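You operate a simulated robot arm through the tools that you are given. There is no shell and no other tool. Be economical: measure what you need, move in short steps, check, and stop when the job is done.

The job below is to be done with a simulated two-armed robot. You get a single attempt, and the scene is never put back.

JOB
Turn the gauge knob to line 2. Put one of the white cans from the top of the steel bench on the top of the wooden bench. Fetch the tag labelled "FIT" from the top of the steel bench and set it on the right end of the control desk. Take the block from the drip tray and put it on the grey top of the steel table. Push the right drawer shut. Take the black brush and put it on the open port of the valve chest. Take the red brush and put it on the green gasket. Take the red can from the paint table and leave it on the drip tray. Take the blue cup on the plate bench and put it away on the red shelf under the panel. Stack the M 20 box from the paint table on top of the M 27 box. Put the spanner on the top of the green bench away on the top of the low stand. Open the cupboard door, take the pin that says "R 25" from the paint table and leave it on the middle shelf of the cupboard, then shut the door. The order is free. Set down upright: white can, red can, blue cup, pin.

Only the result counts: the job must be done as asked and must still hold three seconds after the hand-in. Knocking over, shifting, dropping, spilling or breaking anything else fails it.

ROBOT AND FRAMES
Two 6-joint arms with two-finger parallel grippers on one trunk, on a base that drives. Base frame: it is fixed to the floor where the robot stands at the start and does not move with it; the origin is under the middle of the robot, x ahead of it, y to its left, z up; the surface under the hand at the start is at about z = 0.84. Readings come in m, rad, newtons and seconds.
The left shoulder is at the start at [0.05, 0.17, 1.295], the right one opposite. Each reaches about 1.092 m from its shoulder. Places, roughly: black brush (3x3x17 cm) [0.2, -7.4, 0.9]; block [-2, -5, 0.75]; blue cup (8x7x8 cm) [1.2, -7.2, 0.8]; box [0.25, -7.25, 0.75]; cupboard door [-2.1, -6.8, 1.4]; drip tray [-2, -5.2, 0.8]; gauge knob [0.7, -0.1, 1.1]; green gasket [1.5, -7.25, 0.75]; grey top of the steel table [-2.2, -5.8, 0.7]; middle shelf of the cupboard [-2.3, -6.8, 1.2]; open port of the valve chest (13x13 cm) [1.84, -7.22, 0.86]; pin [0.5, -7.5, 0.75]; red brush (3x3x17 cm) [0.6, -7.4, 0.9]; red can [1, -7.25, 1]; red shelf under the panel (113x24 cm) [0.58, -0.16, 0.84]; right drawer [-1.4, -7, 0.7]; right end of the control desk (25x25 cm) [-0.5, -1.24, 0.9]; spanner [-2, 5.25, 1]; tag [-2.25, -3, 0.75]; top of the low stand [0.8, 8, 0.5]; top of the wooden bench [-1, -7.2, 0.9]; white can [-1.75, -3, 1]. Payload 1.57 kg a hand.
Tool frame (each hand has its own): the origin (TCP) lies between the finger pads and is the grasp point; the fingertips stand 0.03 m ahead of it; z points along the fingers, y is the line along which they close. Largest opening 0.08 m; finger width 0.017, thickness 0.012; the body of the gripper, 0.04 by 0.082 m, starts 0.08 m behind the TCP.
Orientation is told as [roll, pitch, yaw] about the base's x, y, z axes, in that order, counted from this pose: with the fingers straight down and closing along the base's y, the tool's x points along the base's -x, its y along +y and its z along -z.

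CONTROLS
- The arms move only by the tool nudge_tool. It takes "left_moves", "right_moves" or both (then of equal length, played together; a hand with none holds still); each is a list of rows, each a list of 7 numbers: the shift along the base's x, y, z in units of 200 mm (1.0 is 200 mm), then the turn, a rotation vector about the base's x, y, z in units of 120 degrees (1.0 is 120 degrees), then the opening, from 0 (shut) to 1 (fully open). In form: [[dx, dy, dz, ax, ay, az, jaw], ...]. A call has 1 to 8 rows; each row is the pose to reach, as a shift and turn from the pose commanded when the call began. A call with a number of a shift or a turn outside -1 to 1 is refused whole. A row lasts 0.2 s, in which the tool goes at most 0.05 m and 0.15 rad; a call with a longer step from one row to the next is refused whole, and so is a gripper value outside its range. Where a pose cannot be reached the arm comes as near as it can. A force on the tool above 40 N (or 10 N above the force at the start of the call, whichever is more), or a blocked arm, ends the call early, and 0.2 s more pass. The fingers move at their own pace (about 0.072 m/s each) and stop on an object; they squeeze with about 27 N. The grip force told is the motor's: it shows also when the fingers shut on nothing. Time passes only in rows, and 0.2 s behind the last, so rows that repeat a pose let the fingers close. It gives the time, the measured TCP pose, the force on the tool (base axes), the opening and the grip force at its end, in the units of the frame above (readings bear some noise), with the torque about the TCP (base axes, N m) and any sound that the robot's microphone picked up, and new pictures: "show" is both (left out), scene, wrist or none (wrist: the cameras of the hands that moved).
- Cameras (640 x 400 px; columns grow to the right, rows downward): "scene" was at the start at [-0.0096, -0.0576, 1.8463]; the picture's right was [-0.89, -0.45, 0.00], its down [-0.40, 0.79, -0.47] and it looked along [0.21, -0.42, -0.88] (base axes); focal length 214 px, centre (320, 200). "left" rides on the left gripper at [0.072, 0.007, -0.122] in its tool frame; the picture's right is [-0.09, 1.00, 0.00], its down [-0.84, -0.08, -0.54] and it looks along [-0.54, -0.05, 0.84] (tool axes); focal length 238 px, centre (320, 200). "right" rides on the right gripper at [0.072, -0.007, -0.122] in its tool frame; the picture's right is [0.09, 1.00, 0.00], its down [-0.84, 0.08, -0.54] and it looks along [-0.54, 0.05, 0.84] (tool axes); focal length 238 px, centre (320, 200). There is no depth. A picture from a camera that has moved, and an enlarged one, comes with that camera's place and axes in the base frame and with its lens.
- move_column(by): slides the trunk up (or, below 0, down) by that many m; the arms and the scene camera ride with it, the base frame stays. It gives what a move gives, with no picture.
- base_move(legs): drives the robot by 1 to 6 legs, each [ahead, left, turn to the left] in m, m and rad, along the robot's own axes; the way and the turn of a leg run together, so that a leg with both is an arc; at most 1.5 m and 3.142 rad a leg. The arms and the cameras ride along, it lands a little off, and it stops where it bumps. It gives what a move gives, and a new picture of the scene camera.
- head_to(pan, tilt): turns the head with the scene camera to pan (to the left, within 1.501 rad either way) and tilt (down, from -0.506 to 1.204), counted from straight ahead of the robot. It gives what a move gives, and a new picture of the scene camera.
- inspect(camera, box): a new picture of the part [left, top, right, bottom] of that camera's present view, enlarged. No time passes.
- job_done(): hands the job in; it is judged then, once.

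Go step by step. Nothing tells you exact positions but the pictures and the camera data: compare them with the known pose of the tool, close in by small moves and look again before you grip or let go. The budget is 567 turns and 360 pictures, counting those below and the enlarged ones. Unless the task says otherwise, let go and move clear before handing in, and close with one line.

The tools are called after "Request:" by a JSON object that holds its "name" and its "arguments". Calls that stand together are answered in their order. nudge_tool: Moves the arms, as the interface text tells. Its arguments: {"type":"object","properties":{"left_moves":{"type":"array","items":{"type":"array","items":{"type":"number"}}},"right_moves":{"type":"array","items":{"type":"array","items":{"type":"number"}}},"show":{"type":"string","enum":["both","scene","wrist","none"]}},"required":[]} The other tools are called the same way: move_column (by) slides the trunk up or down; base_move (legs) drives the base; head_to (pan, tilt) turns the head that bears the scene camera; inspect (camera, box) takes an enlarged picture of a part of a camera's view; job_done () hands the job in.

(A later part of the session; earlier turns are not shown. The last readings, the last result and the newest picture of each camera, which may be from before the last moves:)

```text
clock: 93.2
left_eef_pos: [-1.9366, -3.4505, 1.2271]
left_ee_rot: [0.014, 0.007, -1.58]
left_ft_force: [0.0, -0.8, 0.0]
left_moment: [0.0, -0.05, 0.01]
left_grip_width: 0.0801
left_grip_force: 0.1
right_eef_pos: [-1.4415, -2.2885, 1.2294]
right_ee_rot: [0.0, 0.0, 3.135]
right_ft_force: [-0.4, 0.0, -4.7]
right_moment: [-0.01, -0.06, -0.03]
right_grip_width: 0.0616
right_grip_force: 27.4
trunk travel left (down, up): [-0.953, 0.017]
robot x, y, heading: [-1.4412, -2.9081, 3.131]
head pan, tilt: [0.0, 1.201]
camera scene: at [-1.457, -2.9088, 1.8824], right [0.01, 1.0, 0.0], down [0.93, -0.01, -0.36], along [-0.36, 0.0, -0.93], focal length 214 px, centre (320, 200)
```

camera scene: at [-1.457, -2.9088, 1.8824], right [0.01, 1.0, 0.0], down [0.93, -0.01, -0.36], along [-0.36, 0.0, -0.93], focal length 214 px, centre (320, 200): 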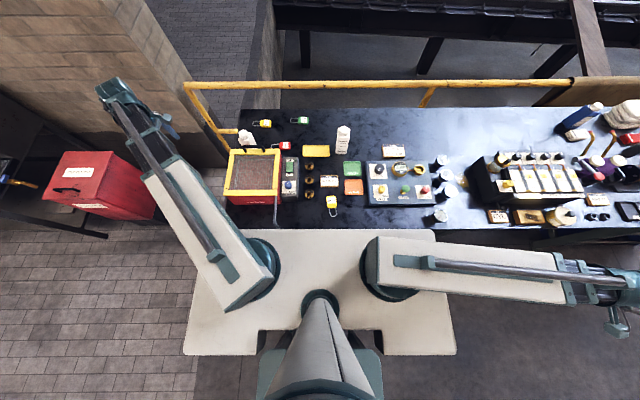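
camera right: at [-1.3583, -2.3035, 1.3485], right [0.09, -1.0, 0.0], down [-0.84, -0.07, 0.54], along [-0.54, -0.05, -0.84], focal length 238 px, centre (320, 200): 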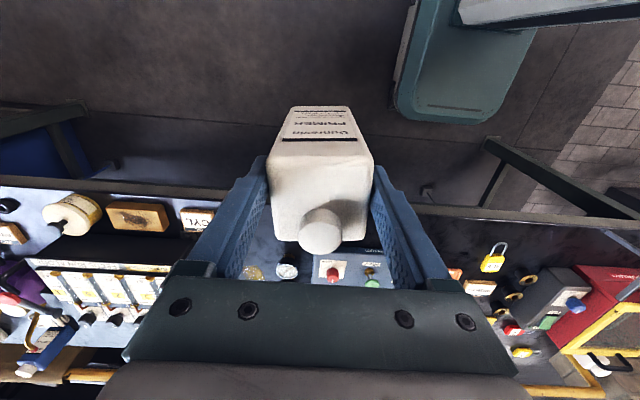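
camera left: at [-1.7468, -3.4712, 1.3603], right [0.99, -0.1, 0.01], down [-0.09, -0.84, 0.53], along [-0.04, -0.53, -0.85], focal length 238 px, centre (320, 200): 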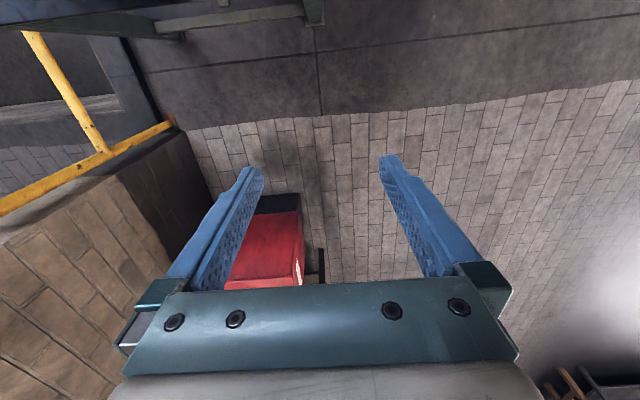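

The basket's frame is about as high as my arm would be, so I strafe right 0.2 m to pass between it and the rear can.

Request:
{"name": "base_move", "arguments": {"legs": [[0, -0.2, 0]]}}

Request:
{"name": "nudge_tool", "arguments": {"left_moves": [[-0.15, 0.2, 0, 0, 0, 0, 1], [-0.3, 0.4, 0, 0, 0, 0, 1], [-0.45, 0.6, 0, 0, 0, 0, 1], [-0.6, 0.8, 0, 0, 0, 0, 1], [-0.75, 1, 0, 0, 0, 0, 1], [-0.95, 1, 0, 0, 0, 0, 1], [-1, 1, 0, 0, 0, 0, 1]], "show": "none"}}

Request:
{"name": "nudge_tool", "arguments": {"left_moves": [[-0.18, 0.16, 0, 0, 0, 0, 1], [-0.36, 0.32, 0, 0, 0, 0, 1], [-0.54, 0.48, 0, 0, 0, 0, 1], [-0.72, 0.64, 0, 0, 0, 0, 1], [-0.9, 0.8, 0, 0, 0, 0, 1], [-1, 0.9, 0, 0, 0, 0, 1]], "show": "both"}}

```text
clock: 94.8
left_eef_pos: [-1.9332, -3.2508, 1.2299]
left_ee_rot: [0.011, 0.007, -1.582]
left_ft_force: [0.0, 0.0, -0.1]
left_moment: [-0.02, 0.0, -0.02]
left_grip_width: 0.0803
left_grip_force: 0.1
right_eef_pos: [-1.4368, -2.0892, 1.2271]
right_ee_rot: [0.001, 0.0, 3.133]
right_ft_force: [-0.2, -0.1, -3.9]
right_moment: [0.01, -0.02, 0.02]
right_grip_width: 0.0615
right_grip_force: 27.4
trunk travel left (down, up): [-0.953, 0.017]
robot x, y, heading: [-1.434, -2.7069, 3.136]
head pan, tilt: [0.0, 1.201]
camera scene: at [-1.4529, -2.7083, 1.8825], right [0.01, 1.0, 0.0], down [0.93, -0.01, -0.36], along [-0.36, 0.0, -0.93], focal length 214 px, centre (320, 200)
```

scene: 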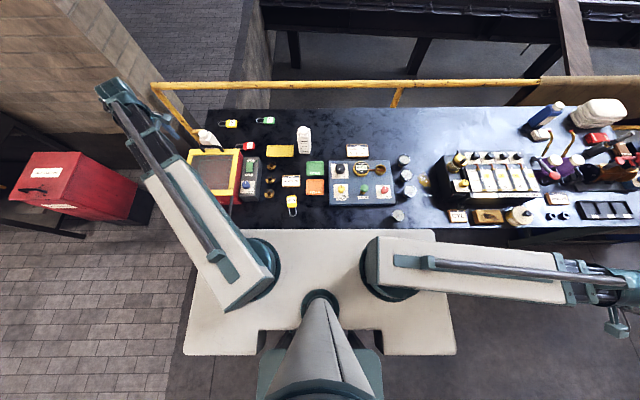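

```text
clock: 96.4
left_eef_pos: [-2.1342, -3.0479, 1.2274]
left_ee_rot: [0.012, 0.007, -1.581]
left_ft_force: [-0.2, 0.2, 0.3]
left_moment: [-0.01, -0.03, -0.01]
left_grip_width: 0.08
left_grip_force: 0.0
right_eef_pos: [-1.4352, -2.0908, 1.2272]
right_ee_rot: [0.003, 0.001, 3.133]
right_ft_force: [0.1, 0.0, -4.0]
right_moment: [0.0, -0.03, -0.03]
right_grip_width: 0.0613
right_grip_force: 27.1
trunk travel left (down, up): [-0.953, 0.017]
robot x, y, heading: [-1.4396, -2.7086, 3.13]
head pan, tilt: [0.0, 1.201]
```

```text
clock: 97.8
left_eef_pos: [-2.3328, -2.8715, 1.2277]
left_ee_rot: [0.012, 0.008, -1.582]
left_ft_force: [-0.2, 0.0, -0.1]
left_moment: [0.01, -0.02, 0.0]
left_grip_width: 0.0798
left_grip_force: 0.0
right_eef_pos: [-1.4365, -2.0906, 1.227]
right_ee_rot: [0.002, 0.0, 3.133]
right_ft_force: [0.1, 0.2, -5.0]
right_moment: [0.04, -0.01, 0.02]
right_grip_width: 0.0614
right_grip_force: 26.6
trunk travel left (down, up): [-0.953, 0.017]
robot x, y, heading: [-1.4396, -2.7153, 3.131]
head pan, tilt: [0.0, 1.201]
camera scene: at [-1.4534, -2.7098, 1.8825], right [0.01, 1.0, 0.0], down [0.93, -0.01, -0.36], along [-0.36, 0.0, -0.93], focal length 214 px, centre (320, 200)
camera left: at [-2.3244, -2.8012, 1.3501], right [0.99, -0.1, 0.01], down [-0.09, -0.84, 0.53], along [-0.04, -0.53, -0.85], focal length 238 px, centre (320, 200)
```

scene: 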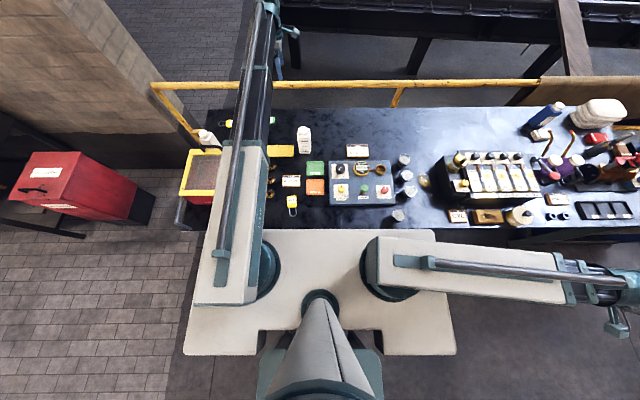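
left: 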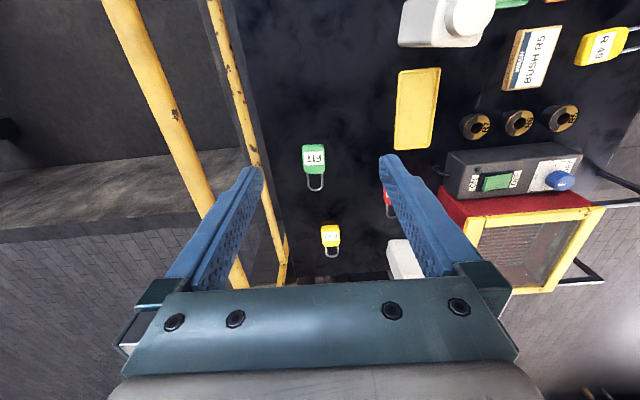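

Tag is at about [-2.349, -2.992]. I centre over it and lower.

Request:
{"name": "nudge_tool", "arguments": {"left_moves": [[-0.04, -0.2, 0, 0, 0, 0, 1], [-0.08, -0.4, 0, 0, 0, 0, 1], [-0.08, -0.6, 0, 0, 0, 0, 1], [-0.08, -0.6, 0, 0, 0, 0, 1]], "show": "none"}}

Request:
{"name": "move_column", "arguments": {"by": -0.22}}

Request:
{"name": "inspect", "arguments": {"camera": "left", "box": [160, 0, 480, 200]}}

Request:
{"name": "inspect", "arguments": {"camera": "scene", "box": [0, 0, 640, 400]}}

```text
clock: 98.8
left_eef_pos: [-2.3477, -2.9905, 1.2279]
left_ee_rot: [0.012, 0.007, -1.582]
left_ft_force: [-0.6, 0.3, -0.4]
left_moment: [-0.02, 0.03, 0.0]
left_grip_width: 0.0803
left_grip_force: 0.1
right_eef_pos: [-1.4369, -2.0905, 1.2273]
right_ee_rot: [0.001, 0.001, 3.132]
right_ft_force: [0.3, -0.2, -5.2]
right_moment: [-0.01, -0.03, -0.05]
right_grip_width: 0.0614
right_grip_force: 27.1
trunk travel left (down, up): [-0.953, 0.017]
robot x, y, heading: [-1.4405, -2.7101, 3.131]
head pan, tilt: [0.0, 1.201]
```

```text
clock: 101.1
left_eef_pos: [-2.348, -2.9929, 1.008]
left_ee_rot: [0.012, 0.008, -1.581]
left_ft_force: [0.6, 0.9, 0.2]
left_moment: [0.04, 0.0, -0.02]
left_grip_width: 0.0799
left_grip_force: 0.1
right_eef_pos: [-1.4361, -2.0907, 1.0084]
right_ee_rot: [0.0, 0.0, 3.134]
right_ft_force: [-0.3, 0.0, -3.5]
right_moment: [0.02, 0.0, 0.01]
right_grip_width: 0.0612
right_grip_force: 26.5
trunk travel left (down, up): [-0.733, 0.237]
robot x, y, heading: [-1.4363, -2.7123, 3.129]
head pan, tilt: [0.0, 1.201]
```

```text
2.00 times, centred on (320, 100) of left
camera zoom: at [-2.3394, -2.9211, 1.1304], right [0.99, -0.1, 0.01], down [-0.09, -0.84, 0.53], along [-0.05, -0.53, -0.85], focal length 477 px, centre (320, 400)
```

zoom: 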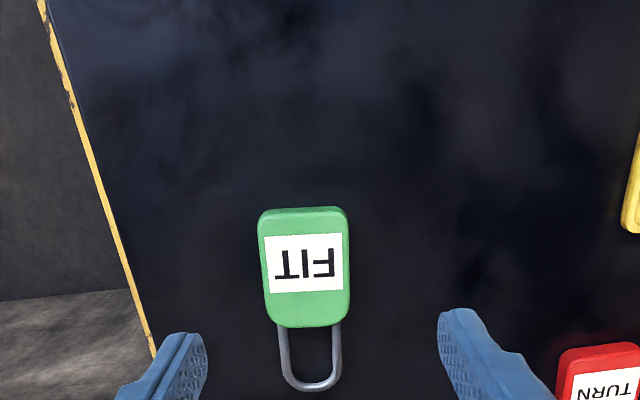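

```text
1.00 times, centred on (320, 200) of scene (not enlarged: the box is as wide or as high as the picture)
camera zoom: at [-1.4529, -2.7101, 1.6625], right [0.01, 1.0, 0.0], down [0.93, -0.01, -0.36], along [-0.36, 0.0, -0.93], focal length 214 px, centre (320, 200)
```

zoom: 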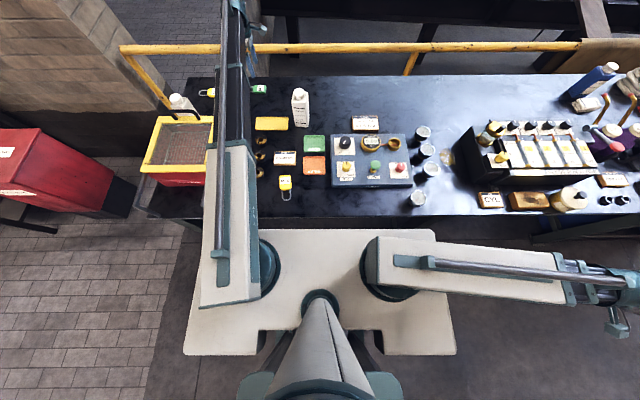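

Request:
{"name": "nudge_tool", "arguments": {"left_moves": [[-0.03, -0.015, 0, 0, 0, 0, 1], [-0.03, -0.015, 0, 0, 0, 0, 1]], "show": "none"}}

Request:
{"name": "move_column", "arguments": {"by": -0.09}}

Request:
{"name": "inspect", "arguments": {"camera": "left", "box": [160, 40, 480, 240]}}

```text
clock: 101.7
left_eef_pos: [-2.3523, -2.9953, 1.0069]
left_ee_rot: [0.009, 0.007, -1.581]
left_ft_force: [-0.3, 0.1, -0.3]
left_moment: [0.03, 0.0, 0.01]
left_grip_width: 0.0802
left_grip_force: 0.1
right_eef_pos: [-1.4356, -2.0894, 1.0085]
right_ee_rot: [0.003, 0.0, 3.134]
right_ft_force: [0.8, 0.9, -4.7]
right_moment: [-0.02, -0.03, 0.0]
right_grip_width: 0.0614
right_grip_force: 26.9
trunk travel left (down, up): [-0.733, 0.237]
robot x, y, heading: [-1.4384, -2.7134, 3.127]
head pan, tilt: [0.0, 1.201]
```

```text
clock: 103.0
left_eef_pos: [-2.3524, -2.9952, 0.9184]
left_ee_rot: [0.01, 0.008, -1.583]
left_ft_force: [-0.7, 0.2, 0.1]
left_moment: [0.0, -0.03, 0.0]
left_grip_width: 0.0799
left_grip_force: 0.0
right_eef_pos: [-1.4369, -2.0908, 0.9179]
right_ee_rot: [0.0, 0.0, 3.134]
right_ft_force: [1.1, 0.0, -4.4]
right_moment: [0.0, -0.04, 0.01]
right_grip_width: 0.0614
right_grip_force: 26.9
trunk travel left (down, up): [-0.643, 0.327]
robot x, y, heading: [-1.4417, -2.7056, 3.125]
head pan, tilt: [0.0, 1.201]
```

```text
2.00 times, centred on (320, 140) of left
camera zoom: at [-2.3436, -2.924, 1.0404], right [0.99, -0.1, 0.01], down [-0.09, -0.84, 0.54], along [-0.05, -0.53, -0.84], focal length 477 px, centre (320, 320)
```

zoom: 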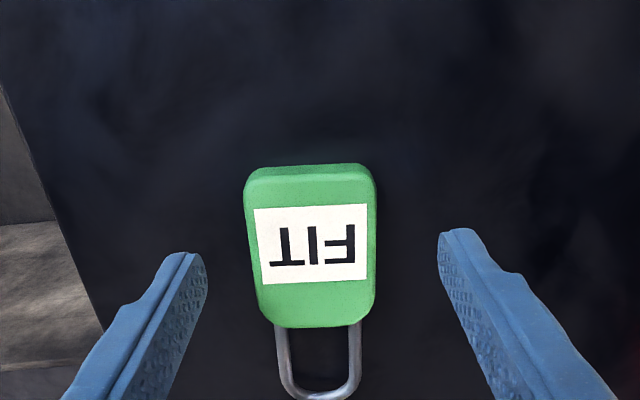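

Request:
{"name": "move_column", "arguments": {"by": -0.016}}

Request:
{"name": "nudge_tool", "arguments": {"left_moves": [[0, 0, 0, 0, 0, 0, 0.5], [0, 0, 0, 0, 0, 0, 0], [0, 0, 0, 0, 0, 0, 0], [0, 0, 0, 0, 0, 0, 0]], "show": "wrist"}}

```text
clock: 103.6
left_eef_pos: [-2.3515, -2.9948, 0.9012]
left_ee_rot: [0.006, 0.007, -1.582]
left_ft_force: [0.2, -0.1, 0.6]
left_moment: [0.0, 0.0, 0.02]
left_grip_width: 0.0801
left_grip_force: 0.2
right_eef_pos: [-1.4365, -2.0912, 0.9017]
right_ee_rot: [0.0, 0.0, 3.132]
right_ft_force: [-0.4, -0.5, -5.0]
right_moment: [-0.01, -0.04, -0.02]
right_grip_width: 0.0618
right_grip_force: 27.2
trunk travel left (down, up): [-0.627, 0.343]
robot x, y, heading: [-1.4376, -2.7141, 3.135]
head pan, tilt: [0.0, 1.201]
```

```text
clock: 104.6
left_eef_pos: [-2.3517, -2.9943, 0.9016]
left_ee_rot: [0.008, 0.007, -1.582]
left_ft_force: [0.0, -0.5, -0.4]
left_moment: [0.03, -0.01, -0.03]
left_grip_width: 0.0469
left_grip_force: 27.1
right_eef_pos: [-1.4362, -2.0908, 0.9011]
right_ee_rot: [0.002, 0.001, 3.133]
right_ft_force: [-0.4, 0.1, -4.7]
right_moment: [0.02, -0.04, 0.05]
right_grip_width: 0.0616
right_grip_force: 27.1
trunk travel left (down, up): [-0.627, 0.343]
robot x, y, heading: [-1.4357, -2.7135, 3.133]
head pan, tilt: [0.0, 1.201]
camera left: at [-2.3436, -2.9239, 1.0243], right [0.99, -0.1, 0.01], down [-0.09, -0.84, 0.54], along [-0.05, -0.53, -0.84], focal length 238 px, centre (320, 200)
```

left: 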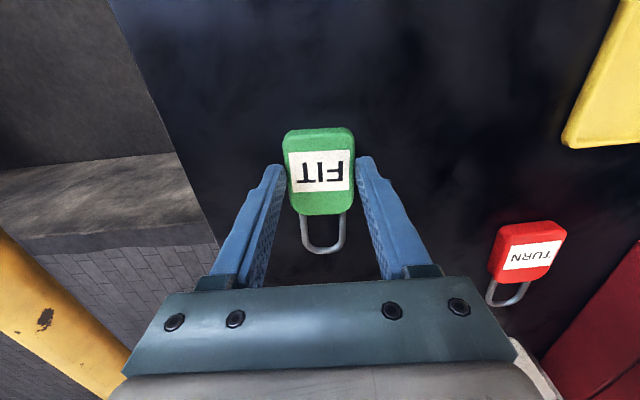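

Tag gripped. I raise fully, pull the hand in, back out, and look toward the desk.

Request:
{"name": "move_column", "arguments": {"by": 0.34}}

Request:
{"name": "nudge_tool", "arguments": {"left_moves": [[0.2, 0.05, 0, 0, 0, 0, 0], [0.4, 0.1, 0, 0, 0, 0, 0], [0.6, 0.15, 0, 0, 0, 0, 0], [0.8, 0.2, 0, 0, 0, 0, 0], [1, 0.2, 0, 0, 0, 0, 0]], "show": "none"}}

Request:
{"name": "nudge_tool", "arguments": {"left_moves": [[0.2, 0.05, 0, 0, 0, 0, 0], [0.4, 0.1, 0, 0, 0, 0, 0], [0.6, 0.15, 0, 0, 0, 0, 0], [0.8, 0.2, 0, 0, 0, 0, 0], [0.8, 0.2, 0, 0, 0, 0, 0]], "show": "none"}}

Request:
{"name": "base_move", "arguments": {"legs": [[-0.28, 0, 0]]}}

Request:
{"name": "head_to", "arguments": {"pan": -1.5, "tilt": 0.6}}

```text
clock: 107.9
left_eef_pos: [-2.3523, -2.9951, 1.2416]
left_ee_rot: [0.01, 0.007, -1.582]
left_ft_force: [-0.1, -1.0, -0.5]
left_moment: [-0.02, -0.01, -0.01]
left_grip_width: 0.0471
left_grip_force: 27.0
right_eef_pos: [-1.437, -2.0898, 1.2412]
right_ee_rot: [0.002, 0.0, 3.135]
right_ft_force: [0.2, 0.1, -3.5]
right_moment: [0.0, -0.05, 0.01]
right_grip_width: 0.0613
right_grip_force: 27.2
trunk travel left (down, up): [-0.967, 0.003]
robot x, y, heading: [-1.4374, -2.7105, 3.13]
head pan, tilt: [0.0, 1.201]
```

```text
clock: 109.1
left_eef_pos: [-2.1531, -2.9555, 1.2416]
left_ee_rot: [0.009, 0.007, -1.581]
left_ft_force: [0.3, 1.0, -0.5]
left_moment: [0.04, 0.0, -0.01]
left_grip_width: 0.0471
left_grip_force: 27.0
right_eef_pos: [-1.4353, -2.0909, 1.2417]
right_ee_rot: [0.001, 0.0, 3.132]
right_ft_force: [0.8, 0.8, -4.4]
right_moment: [0.01, -0.05, -0.02]
right_grip_width: 0.0614
right_grip_force: 27.4
trunk travel left (down, up): [-0.967, 0.003]
robot x, y, heading: [-1.4402, -2.7153, 3.131]
head pan, tilt: [0.0, 1.201]
```

```text
clock: 110.3
left_eef_pos: [-1.9932, -2.9146, 1.2413]
left_ee_rot: [0.008, 0.008, -1.582]
left_ft_force: [0.5, 0.3, -0.1]
left_moment: [0.03, 0.0, -0.02]
left_grip_width: 0.047
left_grip_force: 27.2
right_eef_pos: [-1.4375, -2.0899, 1.2422]
right_ee_rot: [0.0, 0.0, 3.134]
right_ft_force: [-0.2, -0.1, -3.8]
right_moment: [0.01, -0.04, 0.01]
right_grip_width: 0.061
right_grip_force: 27.1
trunk travel left (down, up): [-0.967, 0.003]
robot x, y, heading: [-1.4406, -2.7112, 3.129]
head pan, tilt: [0.0, 1.201]
```

```text
clock: 112.3
left_eef_pos: [-1.7083, -2.9182, 1.2421]
left_ee_rot: [0.008, 0.007, -1.58]
left_ft_force: [0.2, 0.4, 0.0]
left_moment: [0.02, -0.02, 0.02]
left_grip_width: 0.0469
left_grip_force: 26.7
right_eef_pos: [-1.1532, -2.0916, 1.2413]
right_ee_rot: [0.001, 0.001, 3.135]
right_ft_force: [0.6, -0.1, -4.8]
right_moment: [0.02, 0.03, 0.0]
right_grip_width: 0.0611
right_grip_force: 27.3
trunk travel left (down, up): [-0.967, 0.003]
robot x, y, heading: [-1.1526, -2.7097, 3.135]
head pan, tilt: [0.0, 1.201]
camera scene: at [-1.1684, -2.7126, 1.8965], right [0.01, 1.0, 0.0], down [0.93, -0.01, -0.36], along [-0.36, 0.0, -0.93], focal length 214 px, centre (320, 200)
```

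scene: 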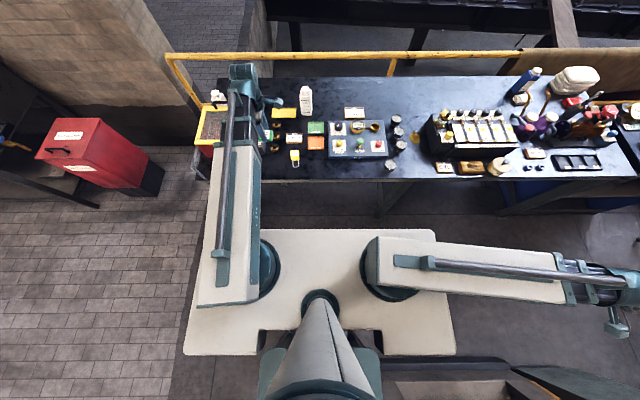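

```text
clock: 113.9
left_eef_pos: [-1.709, -2.9175, 1.2421]
left_ee_rot: [0.008, 0.006, -1.579]
left_ft_force: [0.1, -0.2, 0.2]
left_moment: [0.02, -0.01, -0.01]
left_grip_width: 0.0471
left_grip_force: 27.2
right_eef_pos: [-1.1553, -2.0928, 1.2416]
right_ee_rot: [0.003, -0.002, 3.137]
right_ft_force: [-0.1, -0.1, -3.9]
right_moment: [-0.02, 0.01, -0.03]
right_grip_width: 0.0612
right_grip_force: 26.8
trunk travel left (down, up): [-0.967, 0.003]
robot x, y, heading: [-1.1534, -2.7101, 3.137]
head pan, tilt: [-1.499, 0.6]
camera scene: at [-1.1198, -2.6248, 1.941], right [1.0, 0.06, 0.0], down [0.04, -0.56, -0.82], along [-0.05, 0.82, -0.57], focal length 214 px, centre (320, 200)
```

scene: 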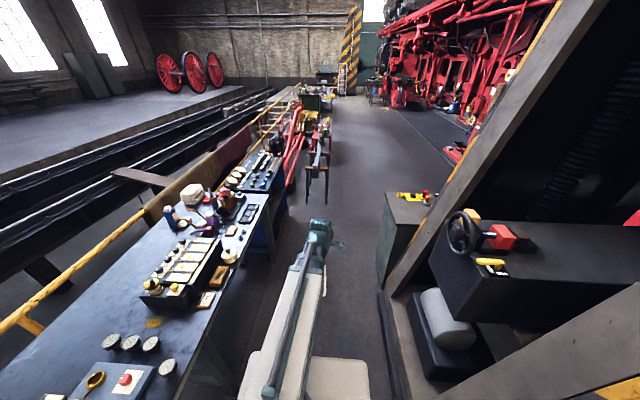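

I swing the left arm out sideways (T pose), move to the open floor, turn around there, then strafe back up the corridor facing the desk.

Request:
{"name": "nudge_tool", "arguments": {"left_moves": [[0.05, -0.22, 0, 0, 0, 0, 0], [0.1, -0.44, 0, 0, 0, 0, 0], [0.2, -0.66, 0, 0, 0, 0, 0], [0.3, -0.88, 0, 0, 0, 0, 0], [0.45, -1, 0, 0, 0, 0, 0], [0.65, -1, 0, 0, 0, 0, 0], [0.85, -1, 0, 0, 0, 0, 0], [1, -1, 0, 0, 0, 0, 0]], "show": "none"}}

Request:
{"name": "nudge_tool", "arguments": {"left_moves": [[0.1, -0.2, 0, 0, 0, 0, 0], [0.25, -0.4, 0, 0, 0, 0, 0], [0.4, -0.6, 0, 0, 0, 0, 0], [0.6, -0.75, 0, 0, 0, 0, 0], [0.8, -0.85, 0, 0, 0, 0, 0], [1, -0.95, 0, 0, 0, 0, 0]], "show": "none"}}

Request:
{"name": "nudge_tool", "arguments": {"left_moves": [[0.2, -0.1, 0, 0, 0, 0, 0], [0.4, -0.15, 0, 0, 0, 0, 0], [0.6, -0.2, 0, 0, 0, 0, 0]], "show": "none"}}

Request:
{"name": "base_move", "arguments": {"legs": [[0, 1.2, 0]]}}

```text
clock: 115.7
left_eef_pos: [-1.5254, -3.1335, 1.2411]
left_ee_rot: [0.01, 0.009, -1.581]
left_ft_force: [1.1, 0.5, -0.1]
left_moment: [0.01, 0.01, 0.02]
left_grip_width: 0.047
left_grip_force: 27.3
left hand out of reach, approached as far as the arm can: row 8
right_eef_pos: [-1.1553, -2.0927, 1.2418]
right_ee_rot: [-0.001, 0.0, 3.136]
right_ft_force: [-1.1, -1.3, -3.8]
right_moment: [0.06, -0.07, 0.01]
right_grip_width: 0.0608
right_grip_force: 26.8
trunk travel left (down, up): [-0.967, 0.003]
robot x, y, heading: [-1.1521, -2.7118, 3.132]
head pan, tilt: [-1.499, 0.6]
```

```text
clock: 117.1
left_eef_pos: [-1.3244, -3.323, 1.2425]
left_ee_rot: [0.009, 0.007, -1.578]
left_ft_force: [0.4, -0.5, -0.6]
left_moment: [0.05, 0.02, 0.01]
left_grip_width: 0.0468
left_grip_force: 26.5
right_eef_pos: [-1.1524, -2.0936, 1.2423]
right_ee_rot: [0.0, -0.001, 3.134]
right_ft_force: [0.3, -0.4, -4.1]
right_moment: [0.01, -0.02, 0.03]
right_grip_width: 0.0609
right_grip_force: 26.8
trunk travel left (down, up): [-0.967, 0.003]
robot x, y, heading: [-1.1528, -2.713, 3.131]
head pan, tilt: [-1.499, 0.6]
```

```text
clock: 117.9
left_eef_pos: [-1.2035, -3.3622, 1.242]
left_ee_rot: [0.009, 0.006, -1.579]
left_ft_force: [-0.8, 0.2, 0.5]
left_moment: [0.02, 0.05, -0.01]
left_grip_width: 0.0469
left_grip_force: 27.3
right_eef_pos: [-1.1535, -2.093, 1.2411]
right_ee_rot: [0.001, 0.0, 3.134]
right_ft_force: [1.4, -0.4, -4.1]
right_moment: [0.02, -0.02, 0.0]
right_grip_width: 0.0608
right_grip_force: 27.0
trunk travel left (down, up): [-0.967, 0.003]
robot x, y, heading: [-1.1552, -2.7126, 3.134]
head pan, tilt: [-1.499, 0.6]
```

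```text
clock: 124.0
left_eef_pos: [-1.1952, -4.5672, 1.2404]
left_ee_rot: [0.008, 0.007, -1.564]
left_ft_force: [-0.6, 0.1, -0.8]
left_moment: [-0.01, 0.01, 0.02]
left_grip_width: 0.047
left_grip_force: 26.5
right_eef_pos: [-1.1638, -3.2977, 1.2418]
right_ee_rot: [-0.002, 0.002, -3.131]
right_ft_force: [-0.3, 0.6, -4.6]
right_moment: [0.01, -0.01, -0.03]
right_grip_width: 0.0609
right_grip_force: 26.9
trunk travel left (down, up): [-0.967, 0.003]
robot x, y, heading: [-1.1494, -3.918, -3.13]
head pan, tilt: [-1.499, 0.6]
camera scene: at [-1.1205, -3.8296, 1.9411], right [1.0, 0.08, 0.0], down [0.05, -0.56, -0.83], along [-0.07, 0.82, -0.56], focal length 214 px, centre (320, 200)
```

scene: 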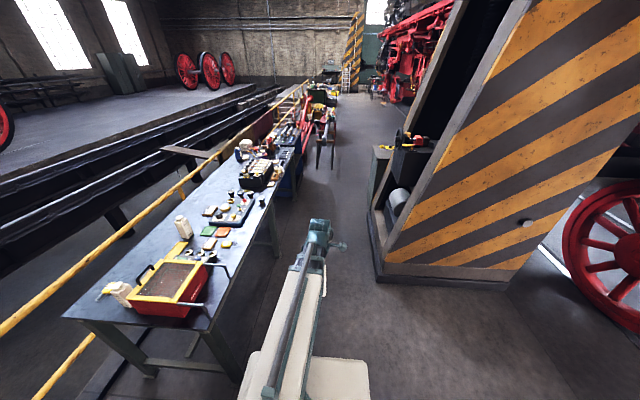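

Request:
{"name": "base_move", "arguments": {"legs": [[0, 0, 1.565], [0, 0, 1.565], [0, 1.3, 0], [0, 1.3, 0]]}}

Request:
{"name": "head_to", "arguments": {"pan": 0, "tilt": 0.9}}

```text
clock: 144.3
left_eef_pos: [-1.0033, -0.6796, 1.2432]
left_ee_rot: [0.01, 0.007, 1.517]
left_ft_force: [0.0, 0.8, -0.6]
left_moment: [-0.01, -0.02, -0.01]
left_grip_width: 0.0467
left_grip_force: 26.5
right_eef_pos: [-1.1119, -1.9469, 1.2418]
right_ee_rot: [0.0, 0.0, -0.051]
right_ft_force: [0.3, 0.4, -4.4]
right_moment: [0.0, 0.04, 0.01]
right_grip_width: 0.0606
right_grip_force: 27.1
trunk travel left (down, up): [-0.967, 0.003]
robot x, y, heading: [-1.0829, -1.3292, -0.052]
head pan, tilt: [-1.499, 0.6]
camera scene: at [-1.1195, -1.414, 1.9411], right [-1.0, -0.02, 0.0], down [-0.01, 0.56, -0.83], along [0.02, -0.82, -0.56], focal length 214 px, centre (320, 200)
```

scene: 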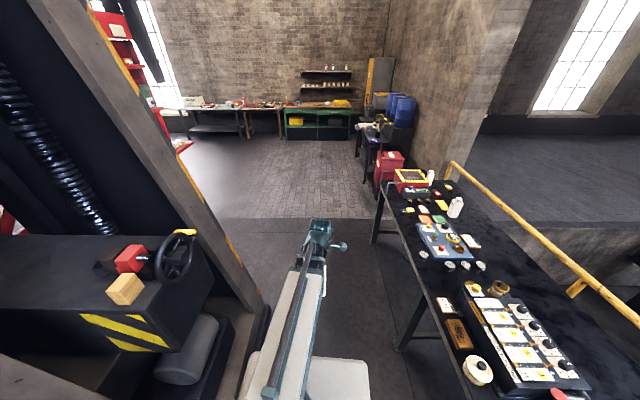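

```text
clock: 145.9
left_eef_pos: [-1.004, -0.6803, 1.2425]
left_ee_rot: [0.009, 0.006, 1.518]
left_ft_force: [-0.8, 0.4, -1.1]
left_moment: [0.02, -0.02, 0.0]
left_grip_width: 0.0468
left_grip_force: 26.7
right_eef_pos: [-1.1122, -1.9477, 1.2406]
right_ee_rot: [-0.001, -0.001, -0.048]
right_ft_force: [-0.1, -0.6, -3.6]
right_moment: [-0.01, 0.0, 0.03]
right_grip_width: 0.0606
right_grip_force: 27.4
trunk travel left (down, up): [-0.967, 0.003]
robot x, y, heading: [-1.0847, -1.3275, -0.053]
head pan, tilt: [0.0, 0.901]
camera scene: at [-1.0457, -1.3302, 1.9163], right [-0.05, -1.0, 0.0], down [-0.78, 0.04, -0.62], along [0.62, -0.03, -0.78], focal length 214 px, centre (320, 200)
```

scene: 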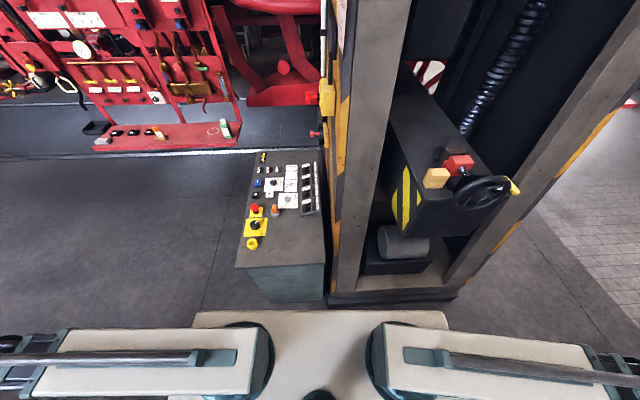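

The desk's free right end is around [-0.5, -1.24]. I swing the left hand over it.

Request:
{"name": "nudge_tool", "arguments": {"left_moves": [[0.2, -0.1, 0, 0, 0, 0, 0], [0.4, -0.2, 0, 0, 0, 0, 0], [0.6, -0.3, 0, 0, 0, 0, 0], [0.8, -0.4, 0, 0, 0, 0, 0], [1, -0.5, 0, 0, 0, 0, 0]], "show": "none"}}

Request:
{"name": "nudge_tool", "arguments": {"left_moves": [[0.17, -0.17, 0, 0, 0, 0, 0], [0.34, -0.34, 0, 0, 0, 0, 0], [0.51, -0.51, 0, 0, 0, 0, 0], [0.68, -0.68, 0, 0, 0, 0, 0], [0.85, -0.85, 0, 0, 0, 0, 0], [1, -1, 0, 0, 0, 0, 0]], "show": "none"}}

Request:
{"name": "nudge_tool", "arguments": {"left_moves": [[0.1, -0.2, 0, 0, 0, 0, 0], [0.2, -0.4, 0, 0, 0, 0, 0], [0.3, -0.6, 0, 0, 0, 0, 0], [0.4, -0.8, 0, 0, 0, 0, 0], [0.5, -1, 0, 0, 0, 0, 0]], "show": "both"}}

```text
clock: 147.1
left_eef_pos: [-0.8027, -0.7816, 1.2415]
left_ee_rot: [0.011, 0.007, 1.518]
left_ft_force: [0.3, -0.4, -0.2]
left_moment: [-0.02, 0.02, 0.0]
left_grip_width: 0.0469
left_grip_force: 26.7
right_eef_pos: [-1.1107, -1.9467, 1.2425]
right_ee_rot: [0.004, 0.003, -0.05]
right_ft_force: [0.2, 0.0, -4.5]
right_moment: [-0.01, 0.04, 0.03]
right_grip_width: 0.0604
right_grip_force: 26.6
trunk travel left (down, up): [-0.967, 0.003]
robot x, y, heading: [-1.083, -1.3289, -0.055]
head pan, tilt: [0.0, 0.901]
```

```text
clock: 148.5
left_eef_pos: [-0.6019, -0.9825, 1.2421]
left_ee_rot: [0.01, 0.007, 1.519]
left_ft_force: [-0.7, 0.2, -0.6]
left_moment: [-0.02, -0.02, 0.02]
left_grip_width: 0.0468
left_grip_force: 27.2
right_eef_pos: [-1.1107, -1.9467, 1.2417]
right_ee_rot: [0.002, 0.0, -0.05]
right_ft_force: [0.0, -0.5, -4.8]
right_moment: [-0.04, 0.04, 0.05]
right_grip_width: 0.0605
right_grip_force: 26.9
trunk travel left (down, up): [-0.967, 0.003]
robot x, y, heading: [-1.0815, -1.3277, -0.057]
head pan, tilt: [0.0, 0.901]
```

```text
clock: 149.7
left_eef_pos: [-0.5038, -1.1815, 1.2423]
left_ee_rot: [0.009, 0.007, 1.52]
left_ft_force: [0.7, -0.7, -0.5]
left_moment: [-0.02, 0.01, -0.02]
left_grip_width: 0.0468
left_grip_force: 26.4
left hand out of reach, approached as far as the arm can: row 3
right_eef_pos: [-1.1121, -1.9488, 1.2414]
right_ee_rot: [0.001, 0.002, -0.05]
right_ft_force: [0.2, 0.2, -4.4]
right_moment: [0.03, 0.03, 0.0]
right_grip_width: 0.0603
right_grip_force: 27.1
trunk travel left (down, up): [-0.967, 0.003]
robot x, y, heading: [-1.0802, -1.3265, -0.052]
head pan, tilt: [0.0, 0.901]
camera scene: at [-1.0449, -1.3315, 1.9163], right [-0.05, -1.0, 0.0], down [-0.78, 0.04, -0.62], along [0.62, -0.03, -0.78], focal length 214 px, centre (320, 200)
camera left: at [-0.5095, -1.2522, 1.3641], right [-0.99, 0.14, 0.01], down [0.13, 0.83, 0.54], along [0.07, 0.53, -0.84], focal length 238 px, centre (320, 200)
```

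scene: 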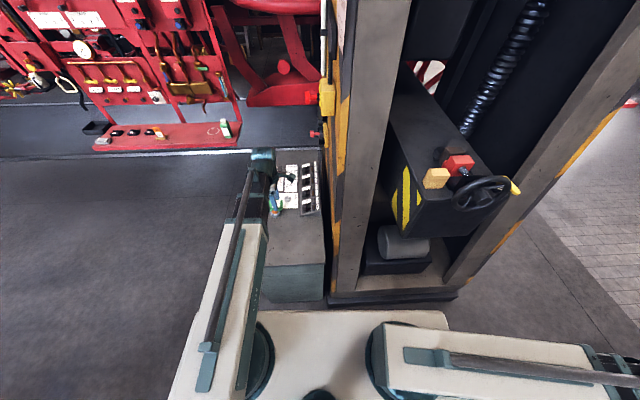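
left: 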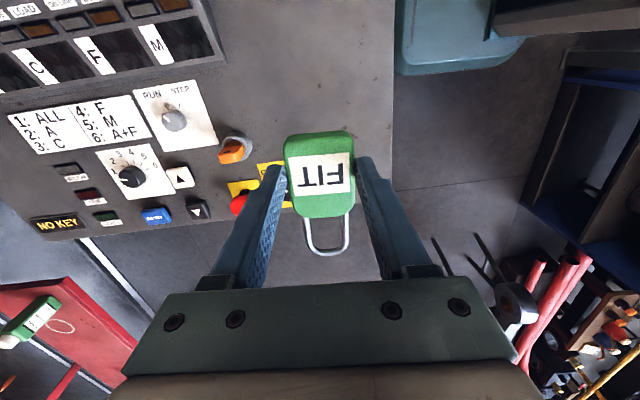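

Landing spot is free. I shift 3 cm back and lower in stages.

Request:
{"name": "nudge_tool", "arguments": {"left_moves": [[0.02, -0.17, 0, 0, 0, 0, 0], [0.02, -0.17, 0, 0, 0, 0, 0]], "show": "none"}}

Request:
{"name": "move_column", "arguments": {"by": -0.27}}

Request:
{"name": "inspect", "arguments": {"camera": "left", "box": [0, 0, 640, 400]}}

```text
clock: 150.3
left_eef_pos: [-0.4986, -1.2143, 1.2415]
left_ee_rot: [0.009, 0.008, 1.519]
left_ft_force: [-0.2, -0.5, -1.2]
left_moment: [-0.03, 0.0, 0.01]
left_grip_width: 0.0472
left_grip_force: 26.9
right_eef_pos: [-1.1115, -1.9461, 1.2424]
right_ee_rot: [0.0, 0.0, -0.051]
right_ft_force: [0.3, 0.4, -4.2]
right_moment: [0.01, -0.01, 0.02]
right_grip_width: 0.0606
right_grip_force: 27.3
trunk travel left (down, up): [-0.967, 0.003]
robot x, y, heading: [-1.0798, -1.3299, -0.055]
head pan, tilt: [0.0, 0.901]
```

```text
clock: 153.0
left_eef_pos: [-0.4985, -1.2153, 0.9712]
left_ee_rot: [0.008, 0.007, 1.517]
left_ft_force: [0.1, -0.1, 0.1]
left_moment: [0.0, -0.02, -0.05]
left_grip_width: 0.0468
left_grip_force: 26.4
right_eef_pos: [-1.1112, -1.946, 0.9709]
right_ee_rot: [0.0, -0.002, -0.05]
right_ft_force: [0.6, 0.5, -4.6]
right_moment: [0.01, 0.04, 0.05]
right_grip_width: 0.0602
right_grip_force: 27.1
trunk travel left (down, up): [-0.697, 0.273]
robot x, y, heading: [-1.0831, -1.3271, -0.054]
head pan, tilt: [0.0, 0.901]
```

```text
1.00 times, centred on (320, 200) of left (not enlarged: the box is as wide or as high as the picture)
camera zoom: at [-0.5057, -1.2852, 1.0943], right [-0.99, 0.15, 0.01], down [0.13, 0.84, 0.54], along [0.07, 0.53, -0.84], focal length 238 px, centre (320, 200)
```

zoom: 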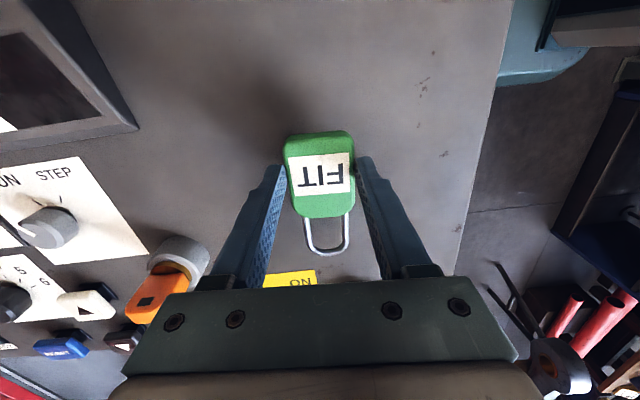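

Request:
{"name": "move_column", "arguments": {"by": -0.025}}

Request:
{"name": "move_column", "arguments": {"by": -0.007}}

Request:
{"name": "move_column", "arguments": {"by": -0.004}}

```text
clock: 153.7
left_eef_pos: [-0.4994, -1.2153, 0.9469]
left_ee_rot: [0.01, 0.006, 1.515]
left_ft_force: [0.0, -0.2, -1.1]
left_moment: [0.0, -0.03, 0.01]
left_grip_width: 0.0467
left_grip_force: 26.9
right_eef_pos: [-1.112, -1.9463, 0.9467]
right_ee_rot: [0.002, 0.001, -0.051]
right_ft_force: [-0.6, 0.1, -4.8]
right_moment: [-0.02, 0.07, -0.03]
right_grip_width: 0.0604
right_grip_force: 26.9
trunk travel left (down, up): [-0.672, 0.298]
robot x, y, heading: [-1.0822, -1.325, -0.055]
head pan, tilt: [0.0, 0.901]
```

```text
clock: 154.3
left_eef_pos: [-0.4988, -1.2151, 0.942]
left_ee_rot: [0.007, 0.006, 1.517]
left_ft_force: [4.5, 1.5, 24.6]
left_moment: [0.05, -0.14, 0.01]
left_grip_width: 0.0468
left_grip_force: 27.0
right_eef_pos: [-1.1133, -1.9476, 0.9413]
right_ee_rot: [0.003, 0.002, -0.05]
right_ft_force: [-0.5, 0.6, -4.3]
right_moment: [0.02, 0.01, -0.04]
right_grip_width: 0.06
right_grip_force: 26.7
trunk travel left (down, up): [-0.665, 0.305]
robot x, y, heading: [-1.08, -1.326, -0.057]
head pan, tilt: [0.0, 0.901]
```

```text
clock: 154.8
left_eef_pos: [-0.499, -1.2142, 0.935]
left_ee_rot: [0.008, 0.006, 1.516]
left_ft_force: [4.9, 0.5, 20.3]
left_moment: [-0.04, -0.23, -0.08]
left_grip_width: 0.0469
left_grip_force: 26.9
right_eef_pos: [-1.1131, -1.9468, 0.935]
right_ee_rot: [0.002, 0.001, -0.052]
right_ft_force: [-0.5, -0.1, -4.4]
right_moment: [0.0, 0.02, 0.02]
right_grip_width: 0.0605
right_grip_force: 26.5
trunk travel left (down, up): [-0.661, 0.309]
robot x, y, heading: [-1.0835, -1.3285, -0.054]
head pan, tilt: [0.0, 0.901]
```

Contact with the desk. I release and rise.

Request:
{"name": "nudge_tool", "arguments": {"left_moves": [[0, 0, 0, 0, 0, 0, 0.6], [0, 0, 0, 0, 0, 0, 0.9], [0, 0, 0, 0, 0, 0, 0.9]], "show": "none"}}

Request:
{"name": "move_column", "arguments": {"by": 0.3}}

Request:
{"name": "inspect", "arguments": {"camera": "left", "box": [0, 0, 640, 400]}}

```text
clock: 155.6
left_eef_pos: [-0.4995, -1.216, 0.9358]
left_ee_rot: [0.008, 0.009, 1.516]
left_ft_force: [-0.1, 1.0, -0.3]
left_moment: [-0.02, -0.02, 0.02]
left_grip_width: 0.0721
left_grip_force: 0.1
right_eef_pos: [-1.1114, -1.9466, 0.9356]
right_ee_rot: [0.001, 0.0, -0.049]
right_ft_force: [0.0, -0.2, -4.8]
right_moment: [0.03, 0.05, -0.01]
right_grip_width: 0.0603
right_grip_force: 27.6
trunk travel left (down, up): [-0.661, 0.309]
robot x, y, heading: [-1.084, -1.3276, -0.054]
head pan, tilt: [0.0, 0.901]
```

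```text
clock: 158.6
left_eef_pos: [-0.4989, -1.2143, 1.2356]
left_ee_rot: [0.01, 0.007, 1.517]
left_ft_force: [-0.8, -0.6, -0.1]
left_moment: [0.0, 0.0, -0.02]
left_grip_width: 0.0719
left_grip_force: 0.1
right_eef_pos: [-1.112, -1.9471, 1.2358]
right_ee_rot: [0.002, 0.0, -0.051]
right_ft_force: [0.3, 0.2, -4.8]
right_moment: [-0.01, 0.02, 0.0]
right_grip_width: 0.06
right_grip_force: 27.1
trunk travel left (down, up): [-0.961, 0.009]
robot x, y, heading: [-1.0827, -1.3288, -0.051]
head pan, tilt: [0.0, 0.901]
```

```text
1.00 times, centred on (320, 200) of left (not enlarged: the box is as wide or as high as the picture)
camera zoom: at [-0.5057, -1.2854, 1.3582], right [-0.99, 0.15, 0.01], down [0.13, 0.84, 0.54], along [0.07, 0.53, -0.84], focal length 238 px, centre (320, 200)
```

zoom: 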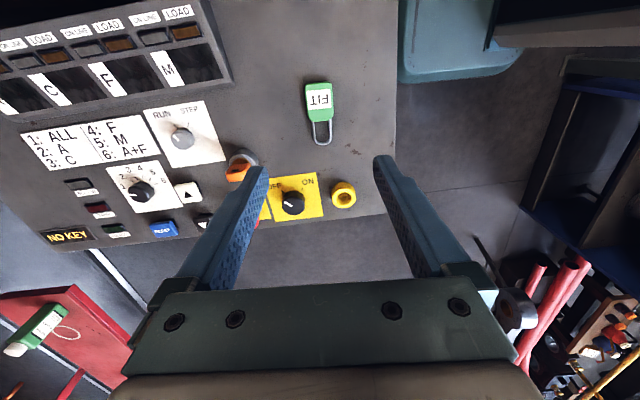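

Tag placed. I swing the left arm back to the side and strafe back down the corridor to the open floor.

Request:
{"name": "nudge_tool", "arguments": {"left_moves": [[-0.1, 0.2, 0, 0, 0, 0, 0.5], [-0.2, 0.4, 0, 0, 0, 0, 0.5], [-0.3, 0.6, 0, 0, 0, 0, 0.5], [-0.4, 0.8, 0, 0, 0, 0, 0.5], [-0.5, 1, 0, 0, 0, 0, 0.5]], "show": "none"}}

Request:
{"name": "nudge_tool", "arguments": {"left_moves": [[-0.15, 0.18, 0, 0, 0, 0, 0.5], [-0.3, 0.36, 0, 0, 0, 0, 0.5], [-0.45, 0.54, 0, 0, 0, 0, 0.5], [-0.6, 0.72, 0, 0, 0, 0, 0.5], [-0.8, 0.88, 0, 0, 0, 0, 0.5], [-1, 1, 0, 0, 0, 0, 0.5]], "show": "none"}}

Request:
{"name": "nudge_tool", "arguments": {"left_moves": [[-0.2, 0.12, 0, 0, 0, 0, 0.5], [-0.4, 0.24, 0, 0, 0, 0, 0.5], [-0.6, 0.36, 0, 0, 0, 0, 0.5], [-0.8, 0.48, 0, 0, 0, 0, 0.5], [-1, 0.55, 0, 0, 0, 0, 0.5]], "show": "none"}}

Request:
{"name": "base_move", "arguments": {"legs": [[0, 0, 0.054], [0, -1.4, 0], [0, -1.4, 0]]}}

Request:
{"name": "head_to", "arguments": {"pan": -1.3, "tilt": 0.4}}

```text
clock: 159.8
left_eef_pos: [-0.5977, -1.0159, 1.2354]
left_ee_rot: [0.01, 0.009, 1.516]
left_ft_force: [0.3, -0.4, -1.0]
left_moment: [-0.03, 0.01, -0.03]
left_grip_width: 0.0397
left_grip_force: 0.0
right_eef_pos: [-1.1115, -1.9471, 1.2362]
right_ee_rot: [0.001, 0.001, -0.053]
right_ft_force: [-0.1, 0.0, -4.4]
right_moment: [0.08, 0.02, 0.0]
right_grip_width: 0.0603
right_grip_force: 27.6
trunk travel left (down, up): [-0.961, 0.009]
robot x, y, heading: [-1.0798, -1.3294, -0.06]
head pan, tilt: [0.0, 0.901]
```

```text
refused: row 5 steps farther than a row can; nothing moved
```

```text
clock: 161.0
left_eef_pos: [-0.7578, -0.8551, 1.2361]
left_ee_rot: [0.009, 0.01, 1.515]
left_ft_force: [-0.4, 0.0, 0.6]
left_moment: [0.01, 0.01, 0.03]
left_grip_width: 0.0398
left_grip_force: 0.1
left hand out of reach, approached as far as the arm can: row 2, 3, 4, 5
right_eef_pos: [-1.1131, -1.9461, 1.236]
right_ee_rot: [0.001, 0.0, -0.052]
right_ft_force: [0.2, 0.0, -4.4]
right_moment: [-0.03, 0.01, 0.02]
right_grip_width: 0.06
right_grip_force: 26.4
trunk travel left (down, up): [-0.961, 0.009]
robot x, y, heading: [-1.0799, -1.328, -0.053]
head pan, tilt: [0.0, 0.901]
```

```text
clock: 175.0
left_eef_pos: [-0.814, -3.6385, 1.2359]
left_ee_rot: [0.012, 0.009, 1.55]
left_ft_force: [-0.1, 0.7, -0.6]
left_moment: [-0.02, 0.01, 0.04]
left_grip_width: 0.04
left_grip_force: 0.0
right_eef_pos: [-1.1318, -4.7409, 1.2352]
right_ee_rot: [0.001, 0.0, -0.018]
right_ft_force: [0.2, 0.5, -4.5]
right_moment: [0.0, 0.05, 0.01]
right_grip_width: 0.0602
right_grip_force: 27.4
trunk travel left (down, up): [-0.961, 0.009]
robot x, y, heading: [-1.1207, -4.1211, -0.021]
head pan, tilt: [0.0, 0.901]
camera scene: at [-1.0869, -4.1234, 1.9103], right [-0.02, -1.0, 0.0], down [-0.78, 0.02, -0.62], along [0.62, -0.01, -0.78], focal length 214 px, centre (320, 200)
```

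scene: 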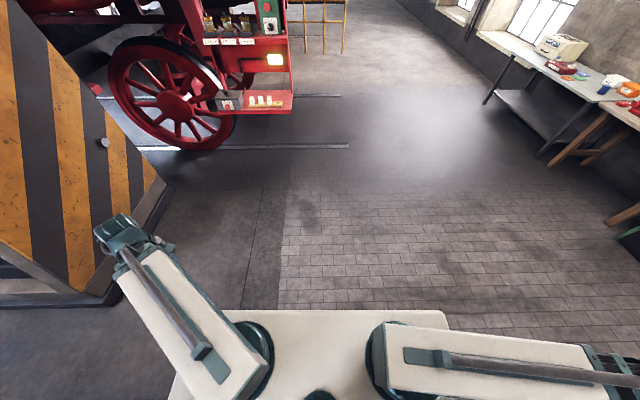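

```text
clock: 176.4
left_eef_pos: [-0.8145, -3.6387, 1.2357]
left_ee_rot: [0.01, 0.01, 1.55]
left_ft_force: [-0.5, -0.3, 0.5]
left_moment: [0.0, 0.0, 0.01]
left_grip_width: 0.0401
left_grip_force: 0.2
right_eef_pos: [-1.1321, -4.7413, 1.2354]
right_ee_rot: [0.003, 0.001, -0.019]
right_ft_force: [-0.7, 0.0, -4.1]
right_moment: [-0.06, 0.06, 0.05]
right_grip_width: 0.0599
right_grip_force: 26.8
trunk travel left (down, up): [-0.961, 0.009]
robot x, y, heading: [-1.1238, -4.1219, -0.015]
head pan, tilt: [-1.3, 0.4]
camera scene: at [-1.1394, -4.2112, 1.9533], right [-0.97, -0.25, 0.0], down [-0.1, 0.38, -0.92], along [0.23, -0.89, -0.39], focal length 214 px, centre (320, 200)
```

scene: 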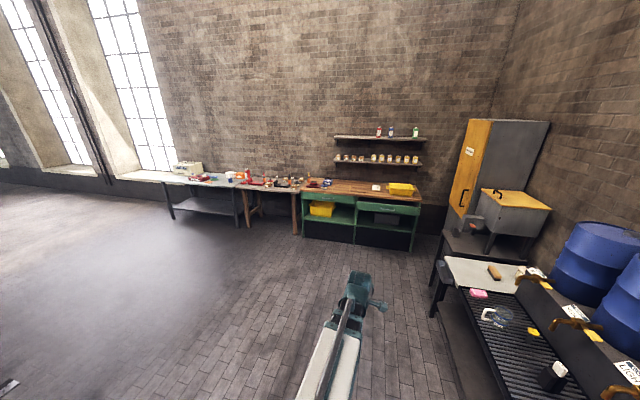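

Now I see the far wall: valve/plate bench, paint table, wooden bench (green), cupboard, steel table, drip tray. I zoom in.

Request:
{"name": "inspect", "arguments": {"camera": "scene", "box": [160, 150, 320, 250]}}

Request:
{"name": "inspect", "arguments": {"camera": "scene", "box": [290, 160, 450, 260]}}

Request:
{"name": "inspect", "arguments": {"camera": "scene", "box": [420, 110, 580, 210]}}

Request:
{"name": "inspect", "arguments": {"camera": "scene", "box": [420, 230, 640, 368]}}

```text
4.00 times, centred on (240, 200) of scene
camera zoom: at [-1.1394, -4.2112, 1.9533], right [-0.97, -0.25, 0.0], down [-0.1, 0.38, -0.92], along [0.23, -0.89, -0.39], focal length 858 px, centre (640, 200)
```

zoom: 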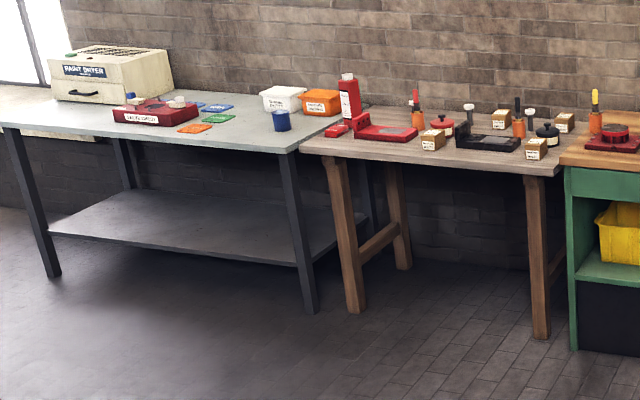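

```text
4.00 times, centred on (370, 210) of scene
camera zoom: at [-1.1394, -4.2112, 1.9533], right [-0.97, -0.25, 0.0], down [-0.1, 0.38, -0.92], along [0.23, -0.89, -0.39], focal length 858 px, centre (120, 160)
```

zoom: 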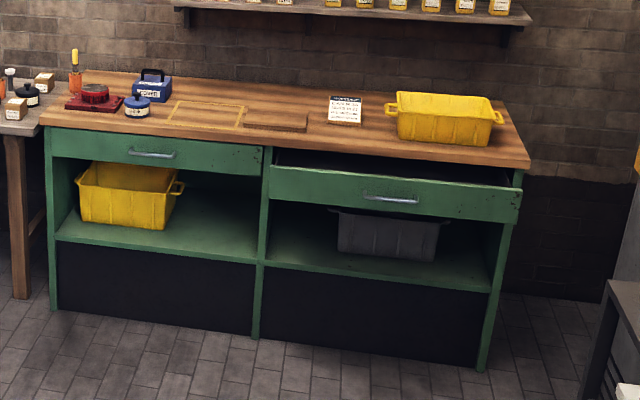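

```text
4.00 times, centred on (500, 160) of scene
camera zoom: at [-1.1394, -4.2112, 1.9533], right [-0.97, -0.25, 0.0], down [-0.1, 0.38, -0.92], along [0.23, -0.89, -0.39], focal length 858 px, centre (-400, 360)
```

zoom: 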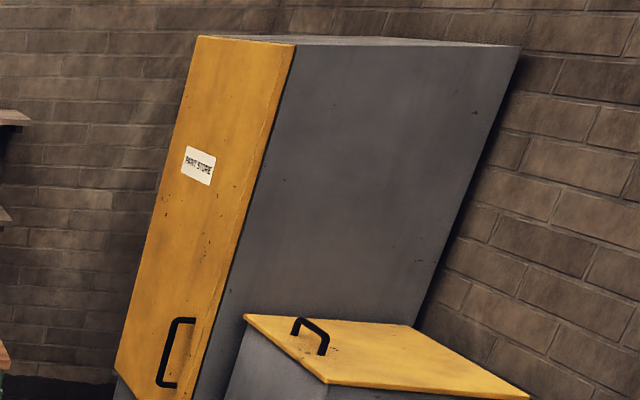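

```text
2.90 times, centred on (530, 299) of scene
camera zoom: at [-1.1394, -4.2112, 1.9533], right [-0.97, -0.25, 0.0], down [-0.1, 0.38, -0.92], along [0.23, -0.89, -0.39], focal length 622 px, centre (-289, -87)
```

zoom: 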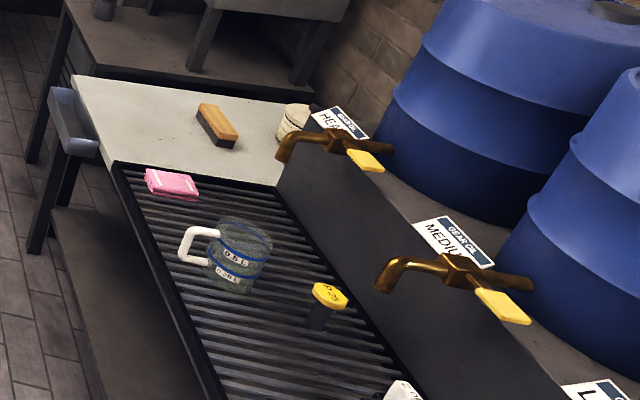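

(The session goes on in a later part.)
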